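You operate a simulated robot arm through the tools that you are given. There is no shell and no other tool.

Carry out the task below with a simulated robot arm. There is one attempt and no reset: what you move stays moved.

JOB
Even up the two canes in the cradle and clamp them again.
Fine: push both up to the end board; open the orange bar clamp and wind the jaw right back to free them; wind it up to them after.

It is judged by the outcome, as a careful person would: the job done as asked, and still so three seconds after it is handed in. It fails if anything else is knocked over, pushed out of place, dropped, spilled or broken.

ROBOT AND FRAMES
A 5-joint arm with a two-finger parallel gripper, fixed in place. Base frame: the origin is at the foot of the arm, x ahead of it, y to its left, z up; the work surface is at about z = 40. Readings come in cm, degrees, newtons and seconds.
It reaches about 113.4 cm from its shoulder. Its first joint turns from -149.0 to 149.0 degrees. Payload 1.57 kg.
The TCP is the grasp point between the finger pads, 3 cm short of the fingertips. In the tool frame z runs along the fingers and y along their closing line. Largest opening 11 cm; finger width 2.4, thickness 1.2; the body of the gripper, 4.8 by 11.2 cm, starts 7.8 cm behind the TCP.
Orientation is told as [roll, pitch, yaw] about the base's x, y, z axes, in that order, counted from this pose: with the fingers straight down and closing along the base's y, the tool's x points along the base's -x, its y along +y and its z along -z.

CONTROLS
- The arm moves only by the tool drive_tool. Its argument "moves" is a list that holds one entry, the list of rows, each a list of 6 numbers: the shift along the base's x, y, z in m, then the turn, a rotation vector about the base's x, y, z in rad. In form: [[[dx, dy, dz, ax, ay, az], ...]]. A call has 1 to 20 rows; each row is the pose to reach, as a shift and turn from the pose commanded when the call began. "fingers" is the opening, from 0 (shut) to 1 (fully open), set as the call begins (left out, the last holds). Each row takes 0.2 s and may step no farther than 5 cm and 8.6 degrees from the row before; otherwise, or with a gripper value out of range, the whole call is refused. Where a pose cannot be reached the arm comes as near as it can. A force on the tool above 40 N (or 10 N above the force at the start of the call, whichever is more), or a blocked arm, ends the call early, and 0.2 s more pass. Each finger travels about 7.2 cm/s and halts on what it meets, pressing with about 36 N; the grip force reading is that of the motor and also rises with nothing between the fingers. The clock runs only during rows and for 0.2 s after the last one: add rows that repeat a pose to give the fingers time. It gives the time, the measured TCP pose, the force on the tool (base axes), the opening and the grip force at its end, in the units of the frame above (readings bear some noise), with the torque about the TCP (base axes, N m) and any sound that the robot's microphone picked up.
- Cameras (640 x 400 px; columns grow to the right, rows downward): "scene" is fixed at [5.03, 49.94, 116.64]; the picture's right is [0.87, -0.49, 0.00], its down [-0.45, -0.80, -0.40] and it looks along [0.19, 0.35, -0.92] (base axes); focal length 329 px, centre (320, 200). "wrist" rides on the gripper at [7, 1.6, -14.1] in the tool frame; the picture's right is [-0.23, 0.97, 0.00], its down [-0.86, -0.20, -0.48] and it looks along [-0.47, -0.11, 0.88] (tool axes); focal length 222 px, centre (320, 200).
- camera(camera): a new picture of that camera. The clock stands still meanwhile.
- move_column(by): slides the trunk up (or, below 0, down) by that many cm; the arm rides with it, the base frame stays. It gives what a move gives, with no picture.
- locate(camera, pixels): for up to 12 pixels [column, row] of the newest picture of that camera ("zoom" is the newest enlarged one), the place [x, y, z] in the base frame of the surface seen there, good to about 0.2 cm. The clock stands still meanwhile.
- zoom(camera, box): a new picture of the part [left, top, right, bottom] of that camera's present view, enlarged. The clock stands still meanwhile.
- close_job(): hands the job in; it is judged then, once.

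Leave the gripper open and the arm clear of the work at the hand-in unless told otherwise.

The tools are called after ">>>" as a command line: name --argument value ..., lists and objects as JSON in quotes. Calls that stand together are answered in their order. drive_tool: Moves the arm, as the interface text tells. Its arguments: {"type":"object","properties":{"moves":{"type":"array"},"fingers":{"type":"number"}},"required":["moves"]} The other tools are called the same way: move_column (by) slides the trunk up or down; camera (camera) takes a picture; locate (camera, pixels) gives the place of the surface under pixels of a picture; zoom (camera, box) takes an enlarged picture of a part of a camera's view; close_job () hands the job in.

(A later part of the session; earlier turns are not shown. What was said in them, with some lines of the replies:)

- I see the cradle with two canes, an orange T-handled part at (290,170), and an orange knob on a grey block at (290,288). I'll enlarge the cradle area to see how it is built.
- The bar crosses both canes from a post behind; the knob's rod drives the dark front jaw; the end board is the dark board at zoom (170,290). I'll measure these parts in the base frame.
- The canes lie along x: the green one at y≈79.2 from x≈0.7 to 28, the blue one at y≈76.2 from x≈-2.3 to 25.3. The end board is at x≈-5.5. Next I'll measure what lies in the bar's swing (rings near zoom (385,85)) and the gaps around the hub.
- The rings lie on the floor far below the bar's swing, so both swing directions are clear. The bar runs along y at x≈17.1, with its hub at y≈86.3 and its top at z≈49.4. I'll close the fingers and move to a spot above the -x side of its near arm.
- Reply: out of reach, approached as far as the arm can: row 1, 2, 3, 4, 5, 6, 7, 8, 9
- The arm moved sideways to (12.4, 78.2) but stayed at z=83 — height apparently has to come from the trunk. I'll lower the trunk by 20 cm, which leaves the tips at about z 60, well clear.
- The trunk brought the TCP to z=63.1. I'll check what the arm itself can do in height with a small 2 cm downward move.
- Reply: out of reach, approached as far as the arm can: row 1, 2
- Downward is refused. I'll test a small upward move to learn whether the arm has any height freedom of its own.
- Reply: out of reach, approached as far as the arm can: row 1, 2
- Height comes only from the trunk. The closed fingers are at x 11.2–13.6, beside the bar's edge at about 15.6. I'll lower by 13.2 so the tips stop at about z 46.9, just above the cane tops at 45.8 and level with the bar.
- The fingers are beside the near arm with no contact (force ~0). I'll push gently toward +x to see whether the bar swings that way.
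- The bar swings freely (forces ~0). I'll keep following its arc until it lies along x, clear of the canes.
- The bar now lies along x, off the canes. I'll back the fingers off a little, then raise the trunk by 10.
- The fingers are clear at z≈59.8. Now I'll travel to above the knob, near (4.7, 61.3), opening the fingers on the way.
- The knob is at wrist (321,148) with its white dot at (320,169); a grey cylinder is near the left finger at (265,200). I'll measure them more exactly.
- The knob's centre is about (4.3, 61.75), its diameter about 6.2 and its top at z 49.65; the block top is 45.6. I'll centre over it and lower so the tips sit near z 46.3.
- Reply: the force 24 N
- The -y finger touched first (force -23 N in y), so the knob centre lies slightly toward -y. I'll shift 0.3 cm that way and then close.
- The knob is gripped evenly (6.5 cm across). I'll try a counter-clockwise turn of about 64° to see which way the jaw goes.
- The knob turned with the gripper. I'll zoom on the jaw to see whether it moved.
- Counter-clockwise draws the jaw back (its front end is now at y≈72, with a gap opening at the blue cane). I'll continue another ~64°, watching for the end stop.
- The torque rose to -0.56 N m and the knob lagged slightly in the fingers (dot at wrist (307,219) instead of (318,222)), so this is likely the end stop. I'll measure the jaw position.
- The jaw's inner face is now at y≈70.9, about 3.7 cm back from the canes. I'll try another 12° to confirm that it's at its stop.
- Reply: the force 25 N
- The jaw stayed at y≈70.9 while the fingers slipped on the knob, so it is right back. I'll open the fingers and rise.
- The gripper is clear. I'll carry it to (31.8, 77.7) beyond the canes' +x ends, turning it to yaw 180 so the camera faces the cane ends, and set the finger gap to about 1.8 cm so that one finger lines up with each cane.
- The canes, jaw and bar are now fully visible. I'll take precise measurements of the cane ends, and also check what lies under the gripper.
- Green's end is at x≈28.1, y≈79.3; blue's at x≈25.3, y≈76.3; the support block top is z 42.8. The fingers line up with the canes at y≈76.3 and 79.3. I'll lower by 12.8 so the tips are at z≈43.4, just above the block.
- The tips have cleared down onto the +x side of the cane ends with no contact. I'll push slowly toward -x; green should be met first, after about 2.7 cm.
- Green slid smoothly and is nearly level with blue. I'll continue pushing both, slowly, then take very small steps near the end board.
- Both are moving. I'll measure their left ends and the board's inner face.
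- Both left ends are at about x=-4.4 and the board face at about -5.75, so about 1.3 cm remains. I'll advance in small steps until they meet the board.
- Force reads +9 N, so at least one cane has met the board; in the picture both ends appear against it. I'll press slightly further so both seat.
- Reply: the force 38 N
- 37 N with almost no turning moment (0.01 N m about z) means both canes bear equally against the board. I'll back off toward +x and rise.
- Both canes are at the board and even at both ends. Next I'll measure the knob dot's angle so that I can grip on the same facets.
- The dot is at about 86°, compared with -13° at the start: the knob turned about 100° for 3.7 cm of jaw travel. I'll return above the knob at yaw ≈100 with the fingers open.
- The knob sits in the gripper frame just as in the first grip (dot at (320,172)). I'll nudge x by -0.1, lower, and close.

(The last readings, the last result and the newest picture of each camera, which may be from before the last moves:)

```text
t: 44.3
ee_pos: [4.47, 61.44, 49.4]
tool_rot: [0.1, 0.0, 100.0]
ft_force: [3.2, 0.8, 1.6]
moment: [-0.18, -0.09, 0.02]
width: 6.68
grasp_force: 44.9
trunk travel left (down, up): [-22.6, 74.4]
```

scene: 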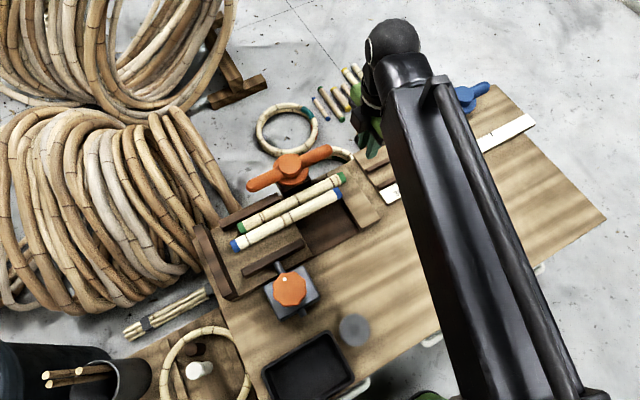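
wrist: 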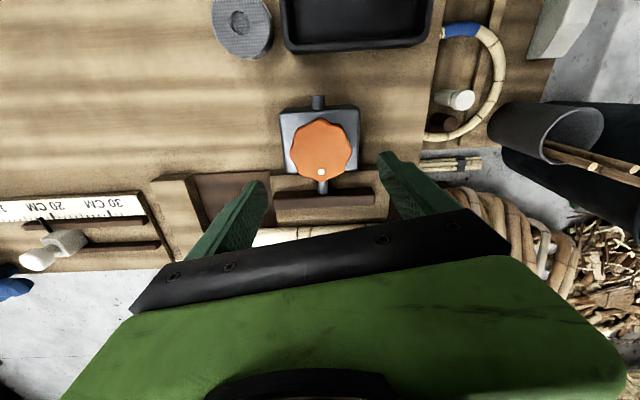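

Gripped evenly. I'll wind clockwise 80° first (of the ~100° needed), watching the torque.

>>> drive_tool --moves '[[[0, 0, 0, 0, 0, -0.14], [0, 0, 0, 0, 0, -0.28], [0, 0, 0, 0, 0, -0.42], [0, 0, 0, 0, 0, -0.56], [0, 0, 0, 0, 0, -0.7], [0, 0, 0, 0, 0, -0.84], [0, 0, 0, 0, 0, -0.98], [0, 0, 0, 0, 0, -1.12], [0, 0, 0, 0, 0, -1.26], [0, 0, 0, 0, 0, -1.4]]]'

>>> zoom --camera "scene" --box '[190, 130, 400, 310]'

>>> camera --camera "wrist"

```text
t: 46.5
ee_pos: [4.5, 61.47, 49.32]
tool_rot: [0.1, -0.1, 19.7]
ft_force: [5.3, 15.7, 8.5]
moment: [-1.04, 0.12, 0.0]
width: 6.67
grasp_force: 45.1
trunk travel left (down, up): [-22.6, 74.4]
```

```text
2.22 times, centred on (295, 220) of scene
```

zoom: 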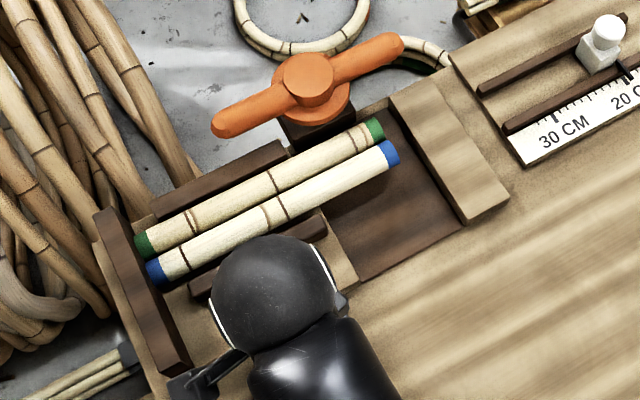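

```text
taken
```

wrist: 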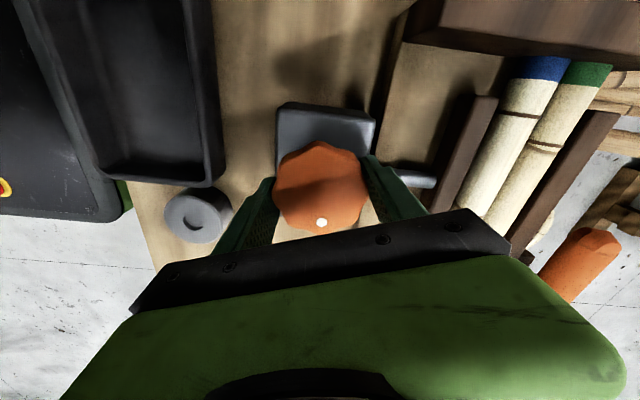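

The jaw is nearly up to the blue cane, with no resisting torque yet. I'll continue clockwise in small turns.

>>> drive_tool --moves '[[[0, 0, 0, 0, 0, -0.07], [0, 0, 0, 0, 0, -0.14], [0, 0, 0, 0, 0, -0.21], [0, 0, 0, 0, 0, -0.28]]]'

>>> zoom --camera "scene" --box '[190, 130, 400, 310]'

>>> camera --camera "wrist"

```text
t: 47.5
ee_pos: [4.41, 61.48, 49.3]
tool_rot: [0.0, 0.0, 3.7]
ft_force: [0.4, 25.2, 12.0]
moment: [-0.3, -1.07, 0.01]
width: 6.68
grasp_force: 45.5
trunk travel left (down, up): [-22.6, 74.4]
```

```text
2.22 times, centred on (295, 220) of scene
```

zoom: 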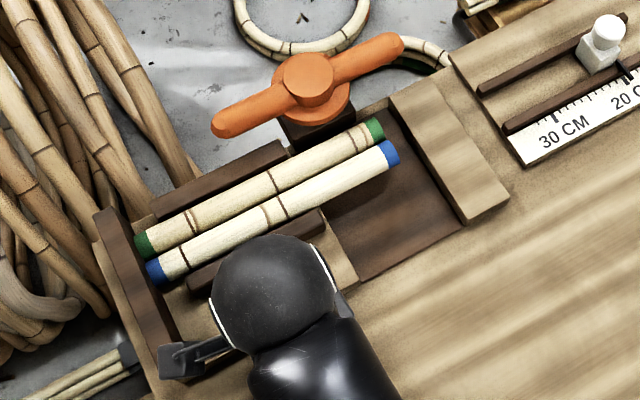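

```text
taken
```

wrist: 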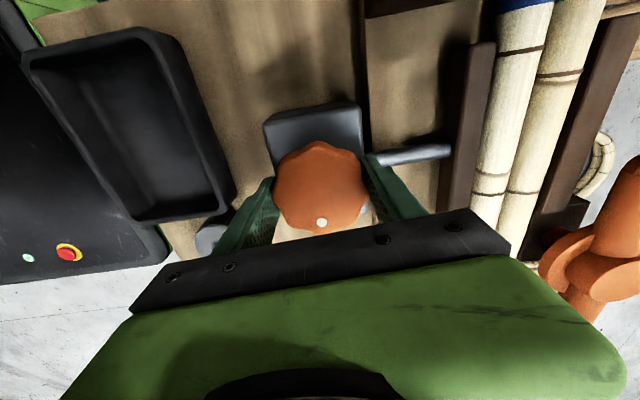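

The knob is turning with the gripper (dot steady), with no jaw torque, but a +25 N side force says the grip is a bit off-centre toward -y. I'll shift +0.1 cm in y to relieve it and then keep turning gently.

>>> drive_tool --moves '[[[0, 0.001, 0, 0, 0, 0], [0, 0.001, 0, 0, 0, -0.05], [0, 0.001, 0, 0, 0, -0.1]]]'

>>> zoom --camera "scene" --box '[200, 190, 340, 290]'

>>> locate --camera "zoom" --pixels '[[355, 145], [359, 150], [350, 138], [125, 260], [120, 250], [112, 243]]'

```text
t: 48.3
ee_pos: [4.41, 61.47, 49.24]
tool_rot: [-0.1, 0.0, -2.0]
ft_force: [-0.7, 17.7, 8.3]
moment: [-0.31, 0.17, -0.03]
width: 6.69
grasp_force: 45.0
trunk travel left (down, up): [-22.6, 74.4]
```

```text
4.00 times, centred on (270, 240) of scene
```

zoom: 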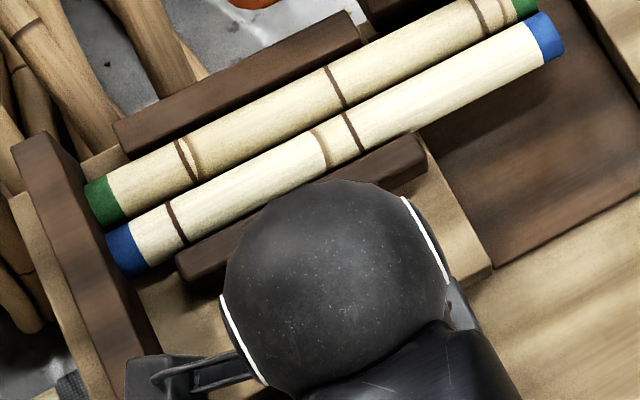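

```text
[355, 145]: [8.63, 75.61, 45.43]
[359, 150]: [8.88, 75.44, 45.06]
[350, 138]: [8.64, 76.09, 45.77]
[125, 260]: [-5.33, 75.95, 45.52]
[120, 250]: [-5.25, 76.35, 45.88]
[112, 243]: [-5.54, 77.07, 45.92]
```

The jaw is almost touching the blue cane. I'll continue in ~3° steps until the torque rises.

>>> drive_tool --moves '[[[0, 0.001, 0, 0, 0, -0.05], [0, 0.001, 0, 0, 0, -0.1], [0, 0.001, 0, 0, 0, -0.15]]]'

>>> zoom --camera "scene" --box '[200, 190, 340, 290]'

>>> camera --camera "wrist"

```text
t: 49.1
ee_pos: [4.44, 61.51, 49.32]
tool_rot: [-0.2, 0.0, -10.6]
ft_force: [-4.7, -3.6, -2.7]
moment: [1.29, 0.05, 0.03]
width: 6.69
grasp_force: 44.6
trunk travel left (down, up): [-22.6, 74.4]
```

```text
4.00 times, centred on (270, 240) of scene
```

zoom: 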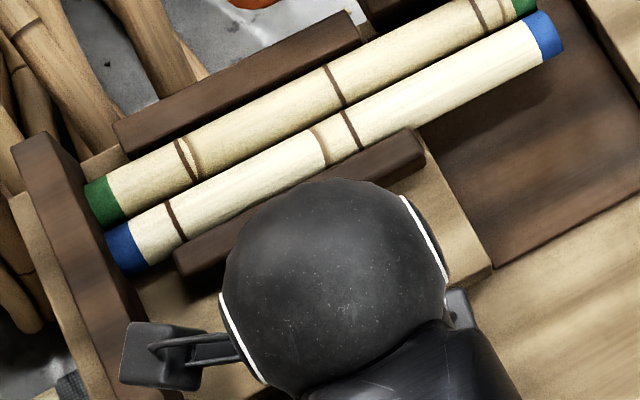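

```text
taken
```

wrist: 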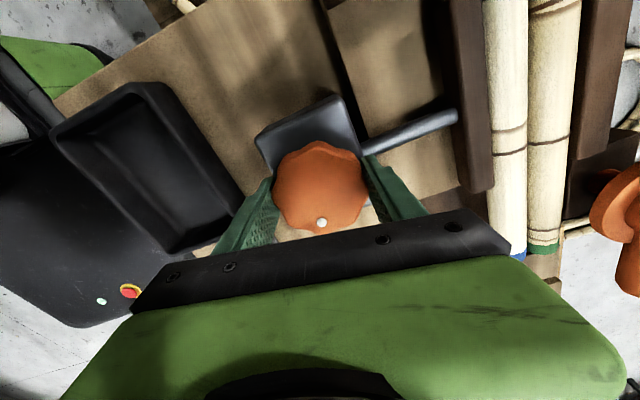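

The jaw still moves without resistance and a thin gap to the blue cane remains (wrist (487,150)). I'll continue.

>>> drive_tool --moves '[[[0, 0, 0, 0, 0, -0.05], [0, 0, 0, 0, 0, -0.1], [0, 0, 0, 0, 0, -0.15]]]'

>>> zoom --camera "scene" --box '[200, 190, 340, 290]'

>>> zoom --camera "wrist" --box '[240, 0, 640, 250]'

```text
t: 49.9
ee_pos: [4.62, 61.46, 49.22]
tool_rot: [-0.2, -0.1, -19.0]
ft_force: [-0.6, -24.8, -12.7]
moment: [0.55, -0.05, 1.62]
width: 6.73
grasp_force: 44.9
trunk travel left (down, up): [-22.6, 74.4]
```

```text
4.00 times, centred on (270, 240) of scene
```

zoom: 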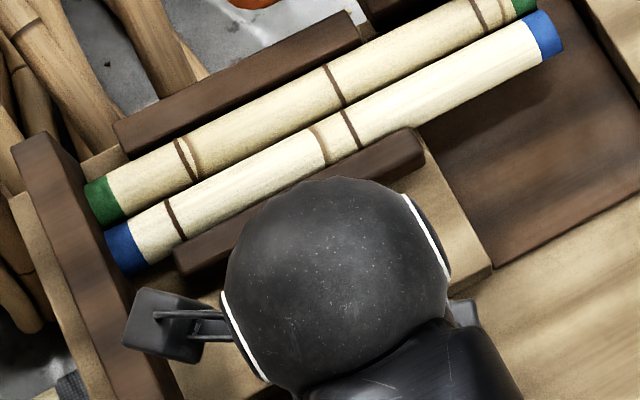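

```text
1.60 times, centred on (440, 125) of wrist
```

zoom: 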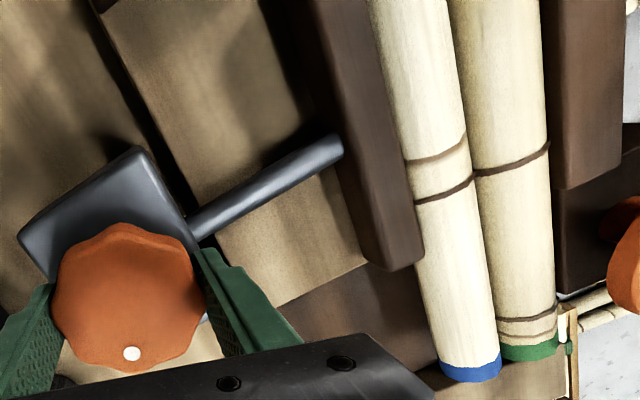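

Torque is now 1.6 N m: the jaw is firmly on the blue cane and both canes are squeezed against the back fence. I'll open the fingers and rise.

>>> drive_tool --moves '[[[0, 0, 0, 0, 0, 0], [0, 0, 0, 0, 0, 0], [0, 0, 0, 0, 0, 0]]]' --fingers 0.85

>>> move_column --by 11

>>> camera --camera "wrist"

>>> zoom --camera "scene" --box '[190, 130, 400, 310]'

```text
t: 50.7
ee_pos: [4.57, 61.68, 49.41]
tool_rot: [-0.1, 0.0, -19.1]
ft_force: [-0.5, 0.0, 0.0]
moment: [-0.02, 0.01, 0.01]
width: 9.37
grasp_force: 0.0
trunk travel left (down, up): [-22.6, 74.4]
```

```text
t: 52.1
ee_pos: [4.38, 61.63, 60.35]
tool_rot: [-0.1, 0.0, -19.1]
ft_force: [-0.3, 0.2, -0.6]
moment: [0.01, 0.0, 0.02]
width: 9.34
grasp_force: 0.0
trunk travel left (down, up): [-33.6, 63.4]
```

```text
taken
```

wrist: 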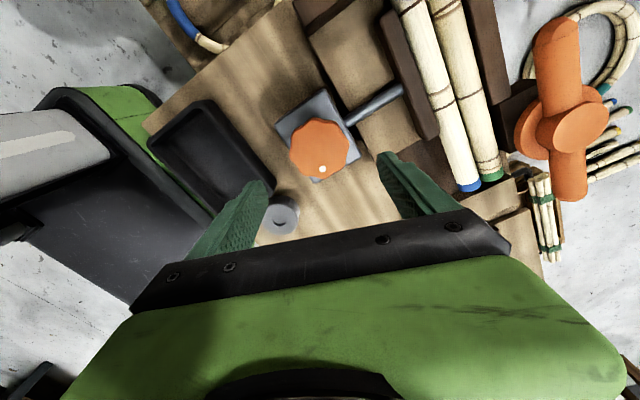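

```text
2.22 times, centred on (295, 220) of scene
```

zoom: 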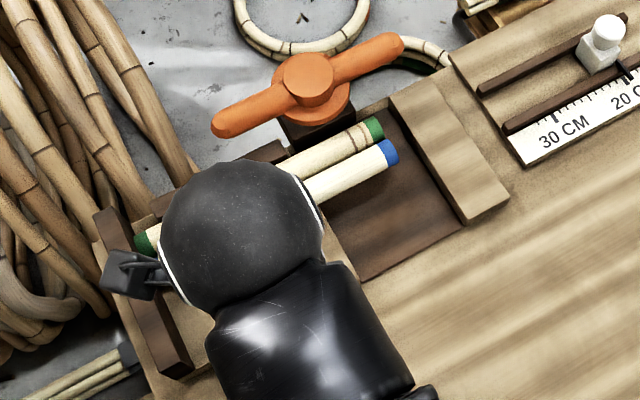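

The jaw stays closed against the canes. I'll measure the bar's present position before swinging it back.

>>> locate --camera "zoom" --pixels '[[395, 42], [220, 124], [365, 60], [250, 108], [308, 72], [380, 50], [376, 128], [390, 152]]'

>>> drive_tool --moves '[[[0.026, 0.036, 0, 0, 0, 0.0417], [0.052, 0.072, 0, 0, 0, 0.0833], [0.078, 0.108, 0, 0, 0, 0.125], [0.104, 0.144, 0, 0, 0, 0.1667], [0.13, 0.18, 0, 0, 0, 0.2083], [0.156, 0.216, 0, 0, 0, 0.25], [0.182, 0.252, 0, 0, 0, 0.2917], [0.208, 0.292, 0, 0, 0, 0.3333], [0.208, 0.292, 0, 0, 0, 0.3333]]]' --fingers 0

>>> camera --camera "wrist"

>>> zoom --camera "scene" --box '[190, 110, 400, 310]'

```text
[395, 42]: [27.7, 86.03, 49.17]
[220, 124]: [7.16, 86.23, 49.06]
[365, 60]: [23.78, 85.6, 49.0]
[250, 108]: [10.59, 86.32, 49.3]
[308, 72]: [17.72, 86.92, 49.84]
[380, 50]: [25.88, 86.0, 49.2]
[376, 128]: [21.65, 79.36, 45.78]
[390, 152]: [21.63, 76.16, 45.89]
```

```text
t: 54.1
ee_pos: [24.46, 87.44, 60.41]
tool_rot: [0.0, 0.0, 0.0]
ft_force: [0.6, -0.2, 0.5]
moment: [0.01, 0.02, 0.0]
width: 0.03
grasp_force: 21.1
out of reach, approached as far as the arm can: row 8, 9
trunk travel left (down, up): [-33.6, 63.4]
```

```text
taken
```

wrist: 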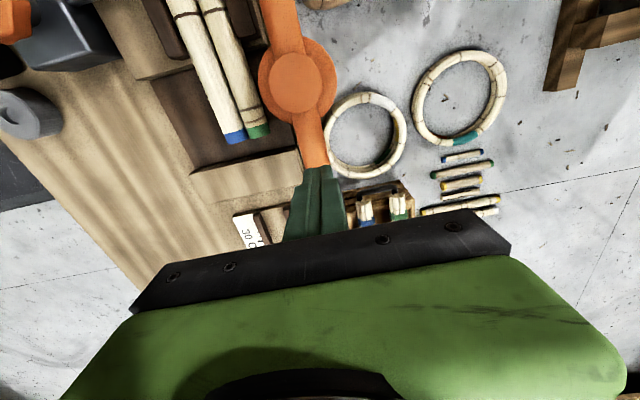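

```text
2.00 times, centred on (295, 210) of scene
```

zoom: 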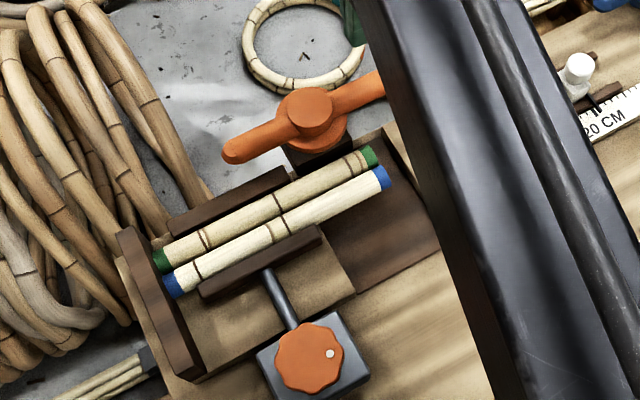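

The arm stops at about 90.8 cm radius with the tool upright, so I can't get behind the bar's far side. Instead I'll straddle the +x arm of the bar with loosely open fingers at (24.8, 86.15) and swing it back. First I'll position above it.

>>> drive_tool --moves '[[[0.0034, -0.0129, 0, 0, 0, 0], [0.0034, -0.0129, 0, 0, 0, 0], [0.0034, -0.0129, 0, 0, 0, 0], [0.0034, -0.0129, 0, 0, 0, 0]]]' --fingers 0.42

>>> camera --camera "wrist"

```text
t: 55.1
ee_pos: [25.01, 86.25, 60.41]
tool_rot: [-0.1, 0.0, 0.0]
ft_force: [-0.5, -0.5, 0.1]
moment: [-0.01, 0.0, -0.01]
width: 4.62
grasp_force: 0.1
trunk travel left (down, up): [-33.6, 63.4]
```

```text
taken
```

wrist: 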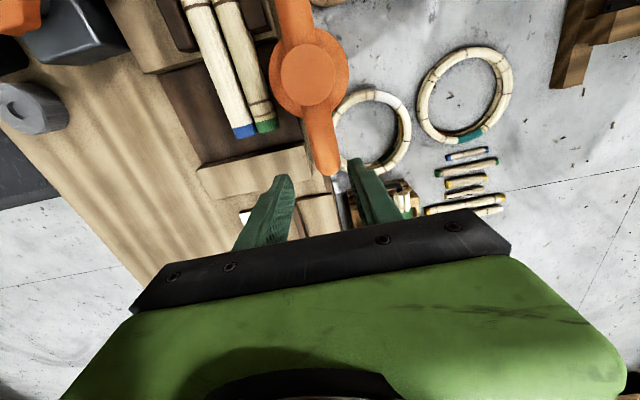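

The fingers straddle the bar with about 0.8 cm to spare on each side. I'll lower by 10.6 so the tips are at z≈46.8.

>>> move_column --by -10.6

>>> camera --camera "wrist"

```text
t: 56.5
ee_pos: [24.86, 86.21, 49.76]
tool_rot: [0.0, 0.0, 0.1]
ft_force: [0.6, -0.4, 0.1]
moment: [0.0, 0.01, -0.02]
width: 4.62
grasp_force: 0.0
trunk travel left (down, up): [-23.0, 74.0]
```

```text
taken
```

wrist: 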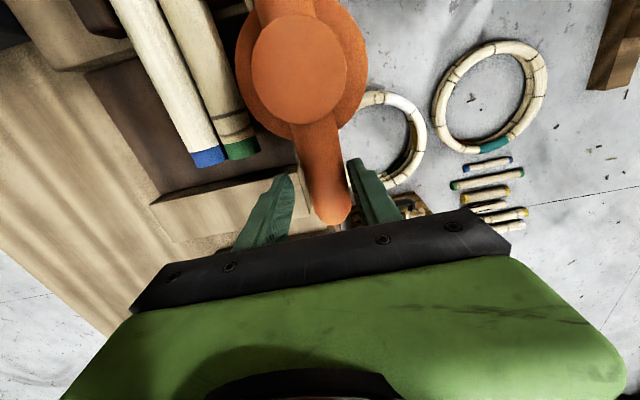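

The bar's +x arm sits between the fingers. I'll swing the first 45° clockwise about the hub, turning the gripper along with it.

>>> drive_tool --moves '[[[-0.00065, -0.00985, 0, 0, 0, -0.1309], [-0.00257, -0.01954, 0, 0, 0, -0.2618], [-0.00575, -0.02889, 0, 0, 0, -0.3927], [-0.01012, -0.03775, 0, 0, 0, -0.5236], [-0.0156, -0.04596, 0, 0, 0, -0.6545], [-0.02211, -0.05339, 0, 0, 0, -0.7854]]]'

>>> camera --camera "wrist"

```text
t: 57.9
ee_pos: [22.73, 80.87, 49.63]
tool_rot: [-0.1, 0.0, -45.2]
ft_force: [0.3, 0.9, -0.5]
moment: [-0.04, -0.02, 0.01]
width: 4.62
grasp_force: 0.0
trunk travel left (down, up): [-23.0, 74.0]
```

```text
taken
```

wrist: 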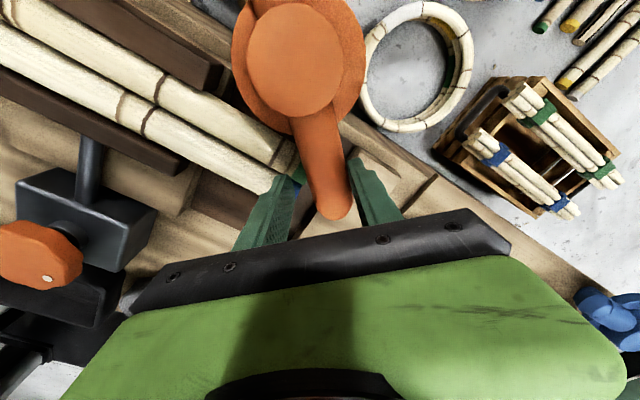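

The bar follows freely. I'll swing the remaining 45°.

>>> drive_tool --moves '[[[-0.00743, -0.00651, 0, 0, 0, -0.1309], [-0.01564, -0.012, 0, 0, 0, -0.2618], [-0.0245, -0.01636, 0, 0, 0, -0.3927], [-0.03385, -0.01954, 0, 0, 0, -0.5236], [-0.04354, -0.02146, 0, 0, 0, -0.6545], [-0.05339, -0.02211, 0, 0, 0, -0.7854]]]'

>>> camera --camera "wrist"

>>> zoom --camera "scene" --box '[190, 110, 400, 310]'

```text
t: 59.3
ee_pos: [17.49, 78.59, 49.64]
tool_rot: [0.0, -0.1, -90.2]
ft_force: [-0.5, 0.9, 0.1]
moment: [-0.01, -0.01, 0.03]
width: 4.61
grasp_force: 0.1
trunk travel left (down, up): [-23.0, 74.0]
```

```text
taken
```

wrist: 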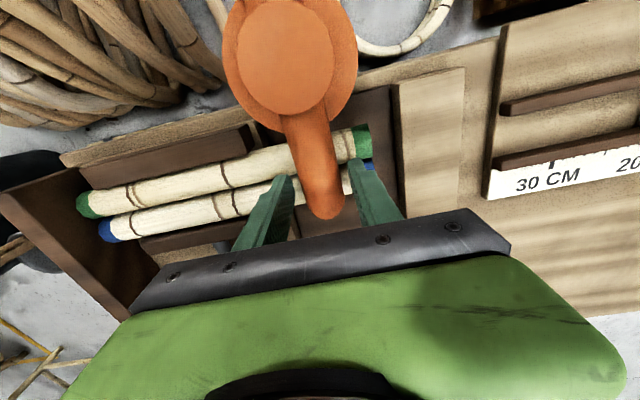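

```text
2.00 times, centred on (295, 210) of scene
```

zoom: 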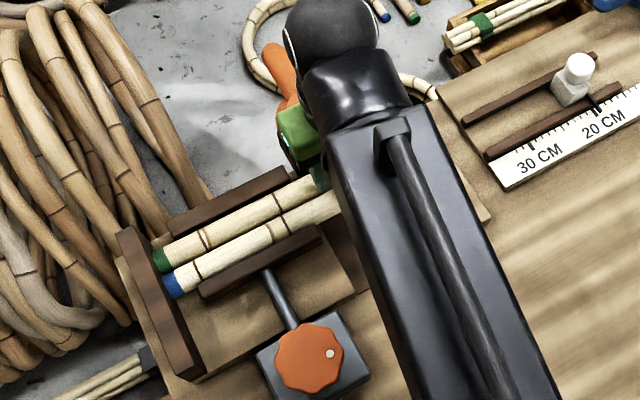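

The bar is nearly across both canes, a few degrees short on the +x side. I'll shift x by -0.2 cm to line up with the hub and close the fingers gently to bring the bar square.

>>> drive_tool --moves '[[[-0.002, 0, 0, 0, 0, 0], [-0.002, 0, 0, 0, 0, 0], [-0.002, 0, 0, 0, 0, 0], [-0.002, 0, 0, 0, 0, 0]]]' --fingers 0.27

>>> camera --camera "wrist"

```text
t: 60.3
ee_pos: [17.4, 78.6, 49.74]
tool_rot: [0.0, 0.0, -90.2]
ft_force: [6.1, 1.8, 0.9]
moment: [0.09, -0.16, -0.01]
width: 3.54
grasp_force: 3.1
trunk travel left (down, up): [-23.0, 74.0]
```

```text
taken
```

wrist: 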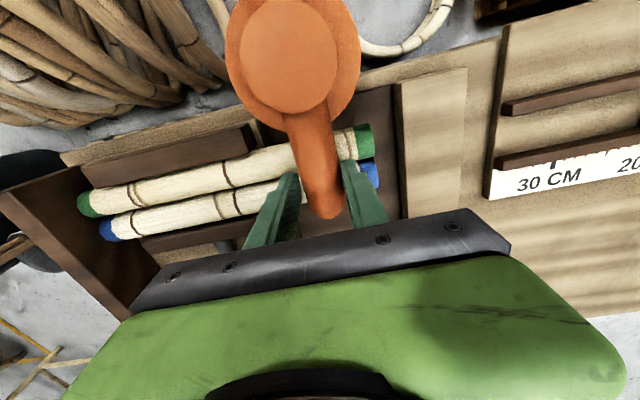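

The fingers halted at 3.54 cm with about 6 N from the +x side. I'll measure where the bar's axis is now.

>>> locate --camera "wrist" --pixels '[[303, 125], [315, 165], [322, 200], [287, 60], [297, 165], [337, 160], [289, 125], [318, 125], [323, 212]]'

>>> zoom --camera "wrist" --box '[220, 80, 420, 230]'

```text
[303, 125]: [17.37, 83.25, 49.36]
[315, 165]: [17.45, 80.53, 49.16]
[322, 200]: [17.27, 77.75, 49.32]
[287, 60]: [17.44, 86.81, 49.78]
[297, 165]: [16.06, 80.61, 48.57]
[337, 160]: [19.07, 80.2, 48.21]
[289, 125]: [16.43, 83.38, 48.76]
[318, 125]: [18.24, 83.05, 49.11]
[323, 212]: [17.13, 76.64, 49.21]
```

```text
2.67 times, centred on (320, 155) of wrist
```

zoom: 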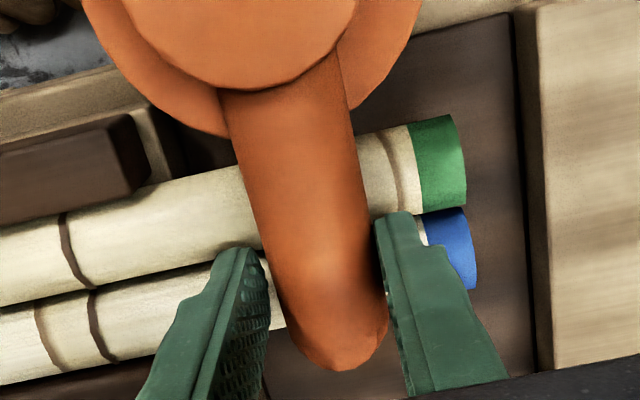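

The bar's axis is at x≈17.4 all along, so practically square. I'll let the fingers finish closing to check whether it's seated at its stop.

>>> drive_tool --moves '[[[0, 0, 0, 0, 0, 0], [0, 0, 0, 0, 0, 0], [0, 0, 0, 0, 0, 0]]]' --fingers 0.25

>>> camera --camera "wrist"

>>> locate --camera "wrist" --pixels '[[303, 125], [315, 165], [322, 200], [287, 60], [297, 165], [337, 160], [289, 125], [318, 125], [323, 212]]'

```text
t: 61.1
ee_pos: [17.4, 78.52, 49.74]
tool_rot: [0.0, 0.1, -90.1]
ft_force: [7.3, 2.4, 1.3]
moment: [0.04, -0.18, -0.02]
width: 3.51
grasp_force: 4.1
trunk travel left (down, up): [-23.0, 74.0]
```

```text
taken
```

wrist: 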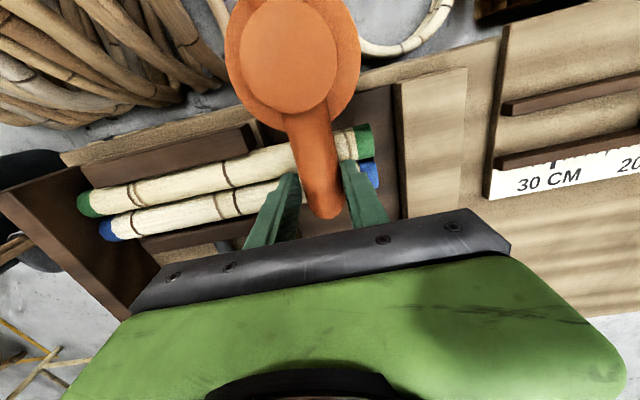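

```text
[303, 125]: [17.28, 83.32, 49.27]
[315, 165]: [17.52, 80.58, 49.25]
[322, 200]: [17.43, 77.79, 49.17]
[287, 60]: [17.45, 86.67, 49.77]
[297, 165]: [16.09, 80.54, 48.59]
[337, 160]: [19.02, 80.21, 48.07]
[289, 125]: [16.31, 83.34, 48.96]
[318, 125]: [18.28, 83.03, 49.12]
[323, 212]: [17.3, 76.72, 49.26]
```

The bar holds against 7 N where earlier it swung with almost none, which suggests its stop. I'll confirm with a small 0.2 cm nudge in -x.

>>> drive_tool --moves '[[[-0.001, 0, 0, 0, 0, 0], [-0.002, 0, 0, 0, 0, 0], [-0.002, 0, 0, 0, 0, 0]]]'

>>> camera --camera "wrist"

>>> locate --camera "wrist" --pixels '[[303, 125], [315, 165], [322, 200], [287, 60], [297, 165], [337, 160], [289, 125], [318, 125], [323, 212]]'

```text
t: 61.9
ee_pos: [17.09, 78.43, 49.66]
tool_rot: [0.0, 0.0, -90.1]
ft_force: [12.9, -2.5, 0.1]
moment: [-0.02, -0.27, -0.14]
width: 3.9
grasp_force: 6.6
trunk travel left (down, up): [-23.0, 74.0]
```

```text
taken
```

wrist: 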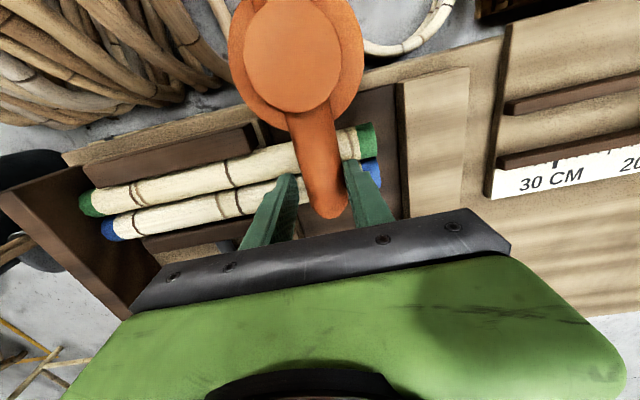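

```text
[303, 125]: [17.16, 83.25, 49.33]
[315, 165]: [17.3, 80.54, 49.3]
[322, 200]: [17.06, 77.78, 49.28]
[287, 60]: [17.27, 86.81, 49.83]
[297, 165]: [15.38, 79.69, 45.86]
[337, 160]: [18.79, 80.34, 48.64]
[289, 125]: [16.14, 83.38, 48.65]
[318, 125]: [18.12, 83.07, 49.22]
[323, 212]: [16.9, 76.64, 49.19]
```

The bar stays put while the finger is forced open (3.9 cm), so it's on its closed stop across both canes. I'll re-centre, open the fingers, and rise straight up.

>>> drive_tool --moves '[[[0.003, 0, 0, 0, 0, 0], [0.003, 0, 0, 0, 0, 0], [0.003, 0, 0, 0, 0, 0]]]' --fingers 0.5

>>> move_column --by 25

```text
t: 62.7
ee_pos: [17.31, 78.56, 49.75]
tool_rot: [0.0, 0.0, -90.0]
ft_force: [0.0, -0.5, 0.3]
moment: [0.0, 0.02, 0.0]
width: 5.51
grasp_force: 0.0
trunk travel left (down, up): [-23.0, 74.0]
```

```text
t: 65.3
ee_pos: [17.43, 78.58, 74.72]
tool_rot: [0.0, -0.1, -90.0]
ft_force: [-0.2, -0.4, -0.5]
moment: [-0.01, 0.0, 0.01]
width: 5.51
grasp_force: 0.0
trunk travel left (down, up): [-48.0, 49.0]
```

The gripper is clear at z≈74.7. I'll move the arm aside to around (41, 58) with the fingers fully open, then inspect the result.

>>> drive_tool --moves '[[[0.03, -0.026, 0, 0, 0, 0], [0.06, -0.052, 0, 0, 0, 0], [0.09, -0.078, 0, 0, 0, 0], [0.12, -0.104, 0, 0, 0, 0], [0.15, -0.13, 0, 0, 0, 0], [0.18, -0.156, 0, 0, 0, 0], [0.21, -0.182, 0, 0, 0, 0], [0.24, -0.208, 0, 0, 0, 0], [0.24, -0.208, 0, 0, 0, 0]]]' --fingers 1

>>> camera --camera "scene"

>>> zoom --camera "scene" --box '[190, 120, 370, 310]'

```text
t: 67.3
ee_pos: [41.3, 57.77, 74.73]
tool_rot: [0.0, -0.1, -90.0]
ft_force: [1.3, 1.1, -0.1]
moment: [0.01, 0.0, -0.02]
width: 11.0
grasp_force: 0.1
trunk travel left (down, up): [-48.0, 49.0]
```

```text
taken
```

scene: 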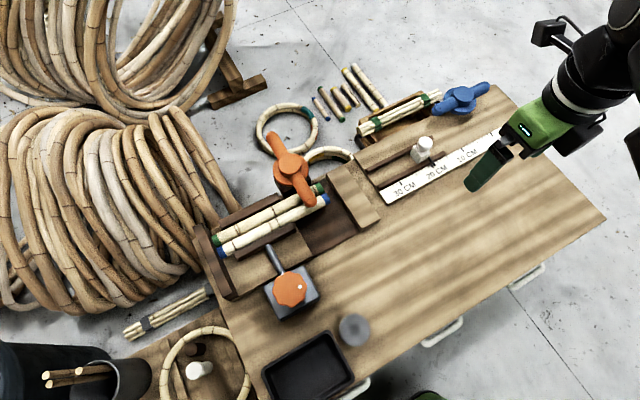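

```text
2.11 times, centred on (280, 215) of scene
```

zoom: 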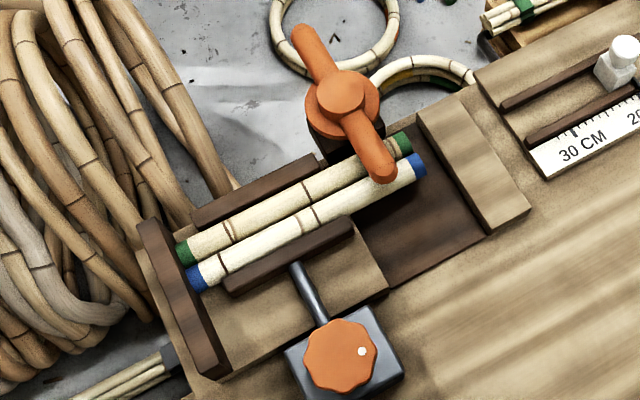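

The bar is back across both canes and the jaw is up. I'll verify the end positions and contacts close up.

>>> zoom --camera "scene" --box '[200, 210, 280, 280]'

>>> locate --camera "zoom" --pixels '[[150, 205], [180, 285], [138, 200], [160, 280], [145, 230], [170, 330], [350, 290], [320, 300]]'

>>> zoom --camera "scene" --box '[260, 160, 350, 240]'

>>> locate --camera "scene" --pixels '[[322, 186], [327, 198], [324, 189], [329, 201], [289, 166], [309, 201], [272, 136], [292, 226], [221, 239], [226, 252]]'

```text
5.71 times, centred on (240, 245) of scene
```

zoom: 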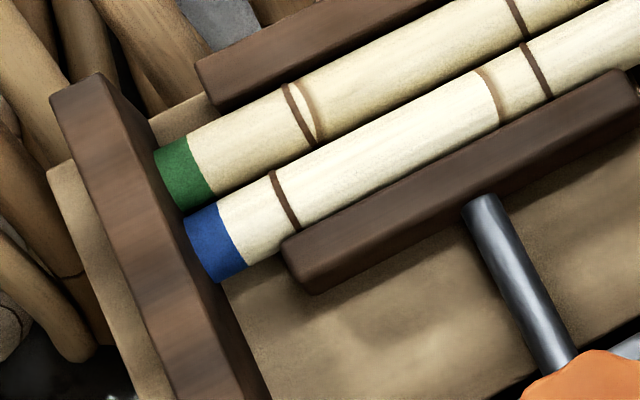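

```text
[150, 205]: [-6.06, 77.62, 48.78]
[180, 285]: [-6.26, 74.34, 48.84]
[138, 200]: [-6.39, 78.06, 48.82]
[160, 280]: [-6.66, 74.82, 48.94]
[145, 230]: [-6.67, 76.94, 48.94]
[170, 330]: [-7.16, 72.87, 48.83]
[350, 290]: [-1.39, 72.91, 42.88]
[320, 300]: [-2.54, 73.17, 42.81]
```

```text
5.00 times, centred on (305, 200) of scene
```

zoom: 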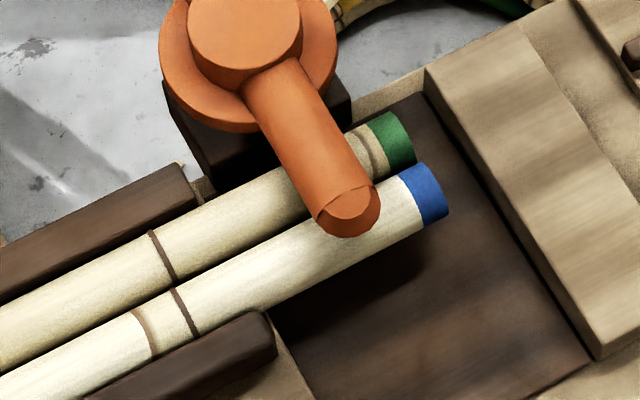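

```text
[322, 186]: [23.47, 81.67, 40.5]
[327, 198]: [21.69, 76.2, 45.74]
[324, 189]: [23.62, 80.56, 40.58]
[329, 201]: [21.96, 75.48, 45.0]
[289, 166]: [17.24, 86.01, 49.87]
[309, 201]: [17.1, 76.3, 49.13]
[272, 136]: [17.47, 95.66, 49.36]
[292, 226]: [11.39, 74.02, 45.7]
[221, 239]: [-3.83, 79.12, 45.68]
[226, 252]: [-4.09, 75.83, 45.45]
```

Both canes are hard against the end board and level with each other. The jaw is back at its original clamped position (y≈74.0 at mid-width) and touching blue. The bar matches its starting line (17.1, 76.3)–(17.5, 95.7) across both canes. Nothing else was disturbed, and the gripper is open and clear, so I'll hand in.

>>> close_job

```text
The job is handed in.
```

The two canes are level with each other, pushed up against the end board, and clamped again. I've handed the job in.

- **Freeing them:** I swung the orange bar clamp off the canes. I then wound the jaw back until it hit its stop, about 3.7 cm.
- **Evening up:** I pushed both canes along together until they pressed on the end board equally. Their other ends line up too, at about x = 22.
- **Clamping again:** I wound the jaw in until it pressed firmly on the blue-tipped cane, holding both against the back fence. The bar clamp is back across both canes, against its stop and in its starting position.

I saw nothing else moved or knocked over in the final pictures. The arm is clear of the work with the gripper open.
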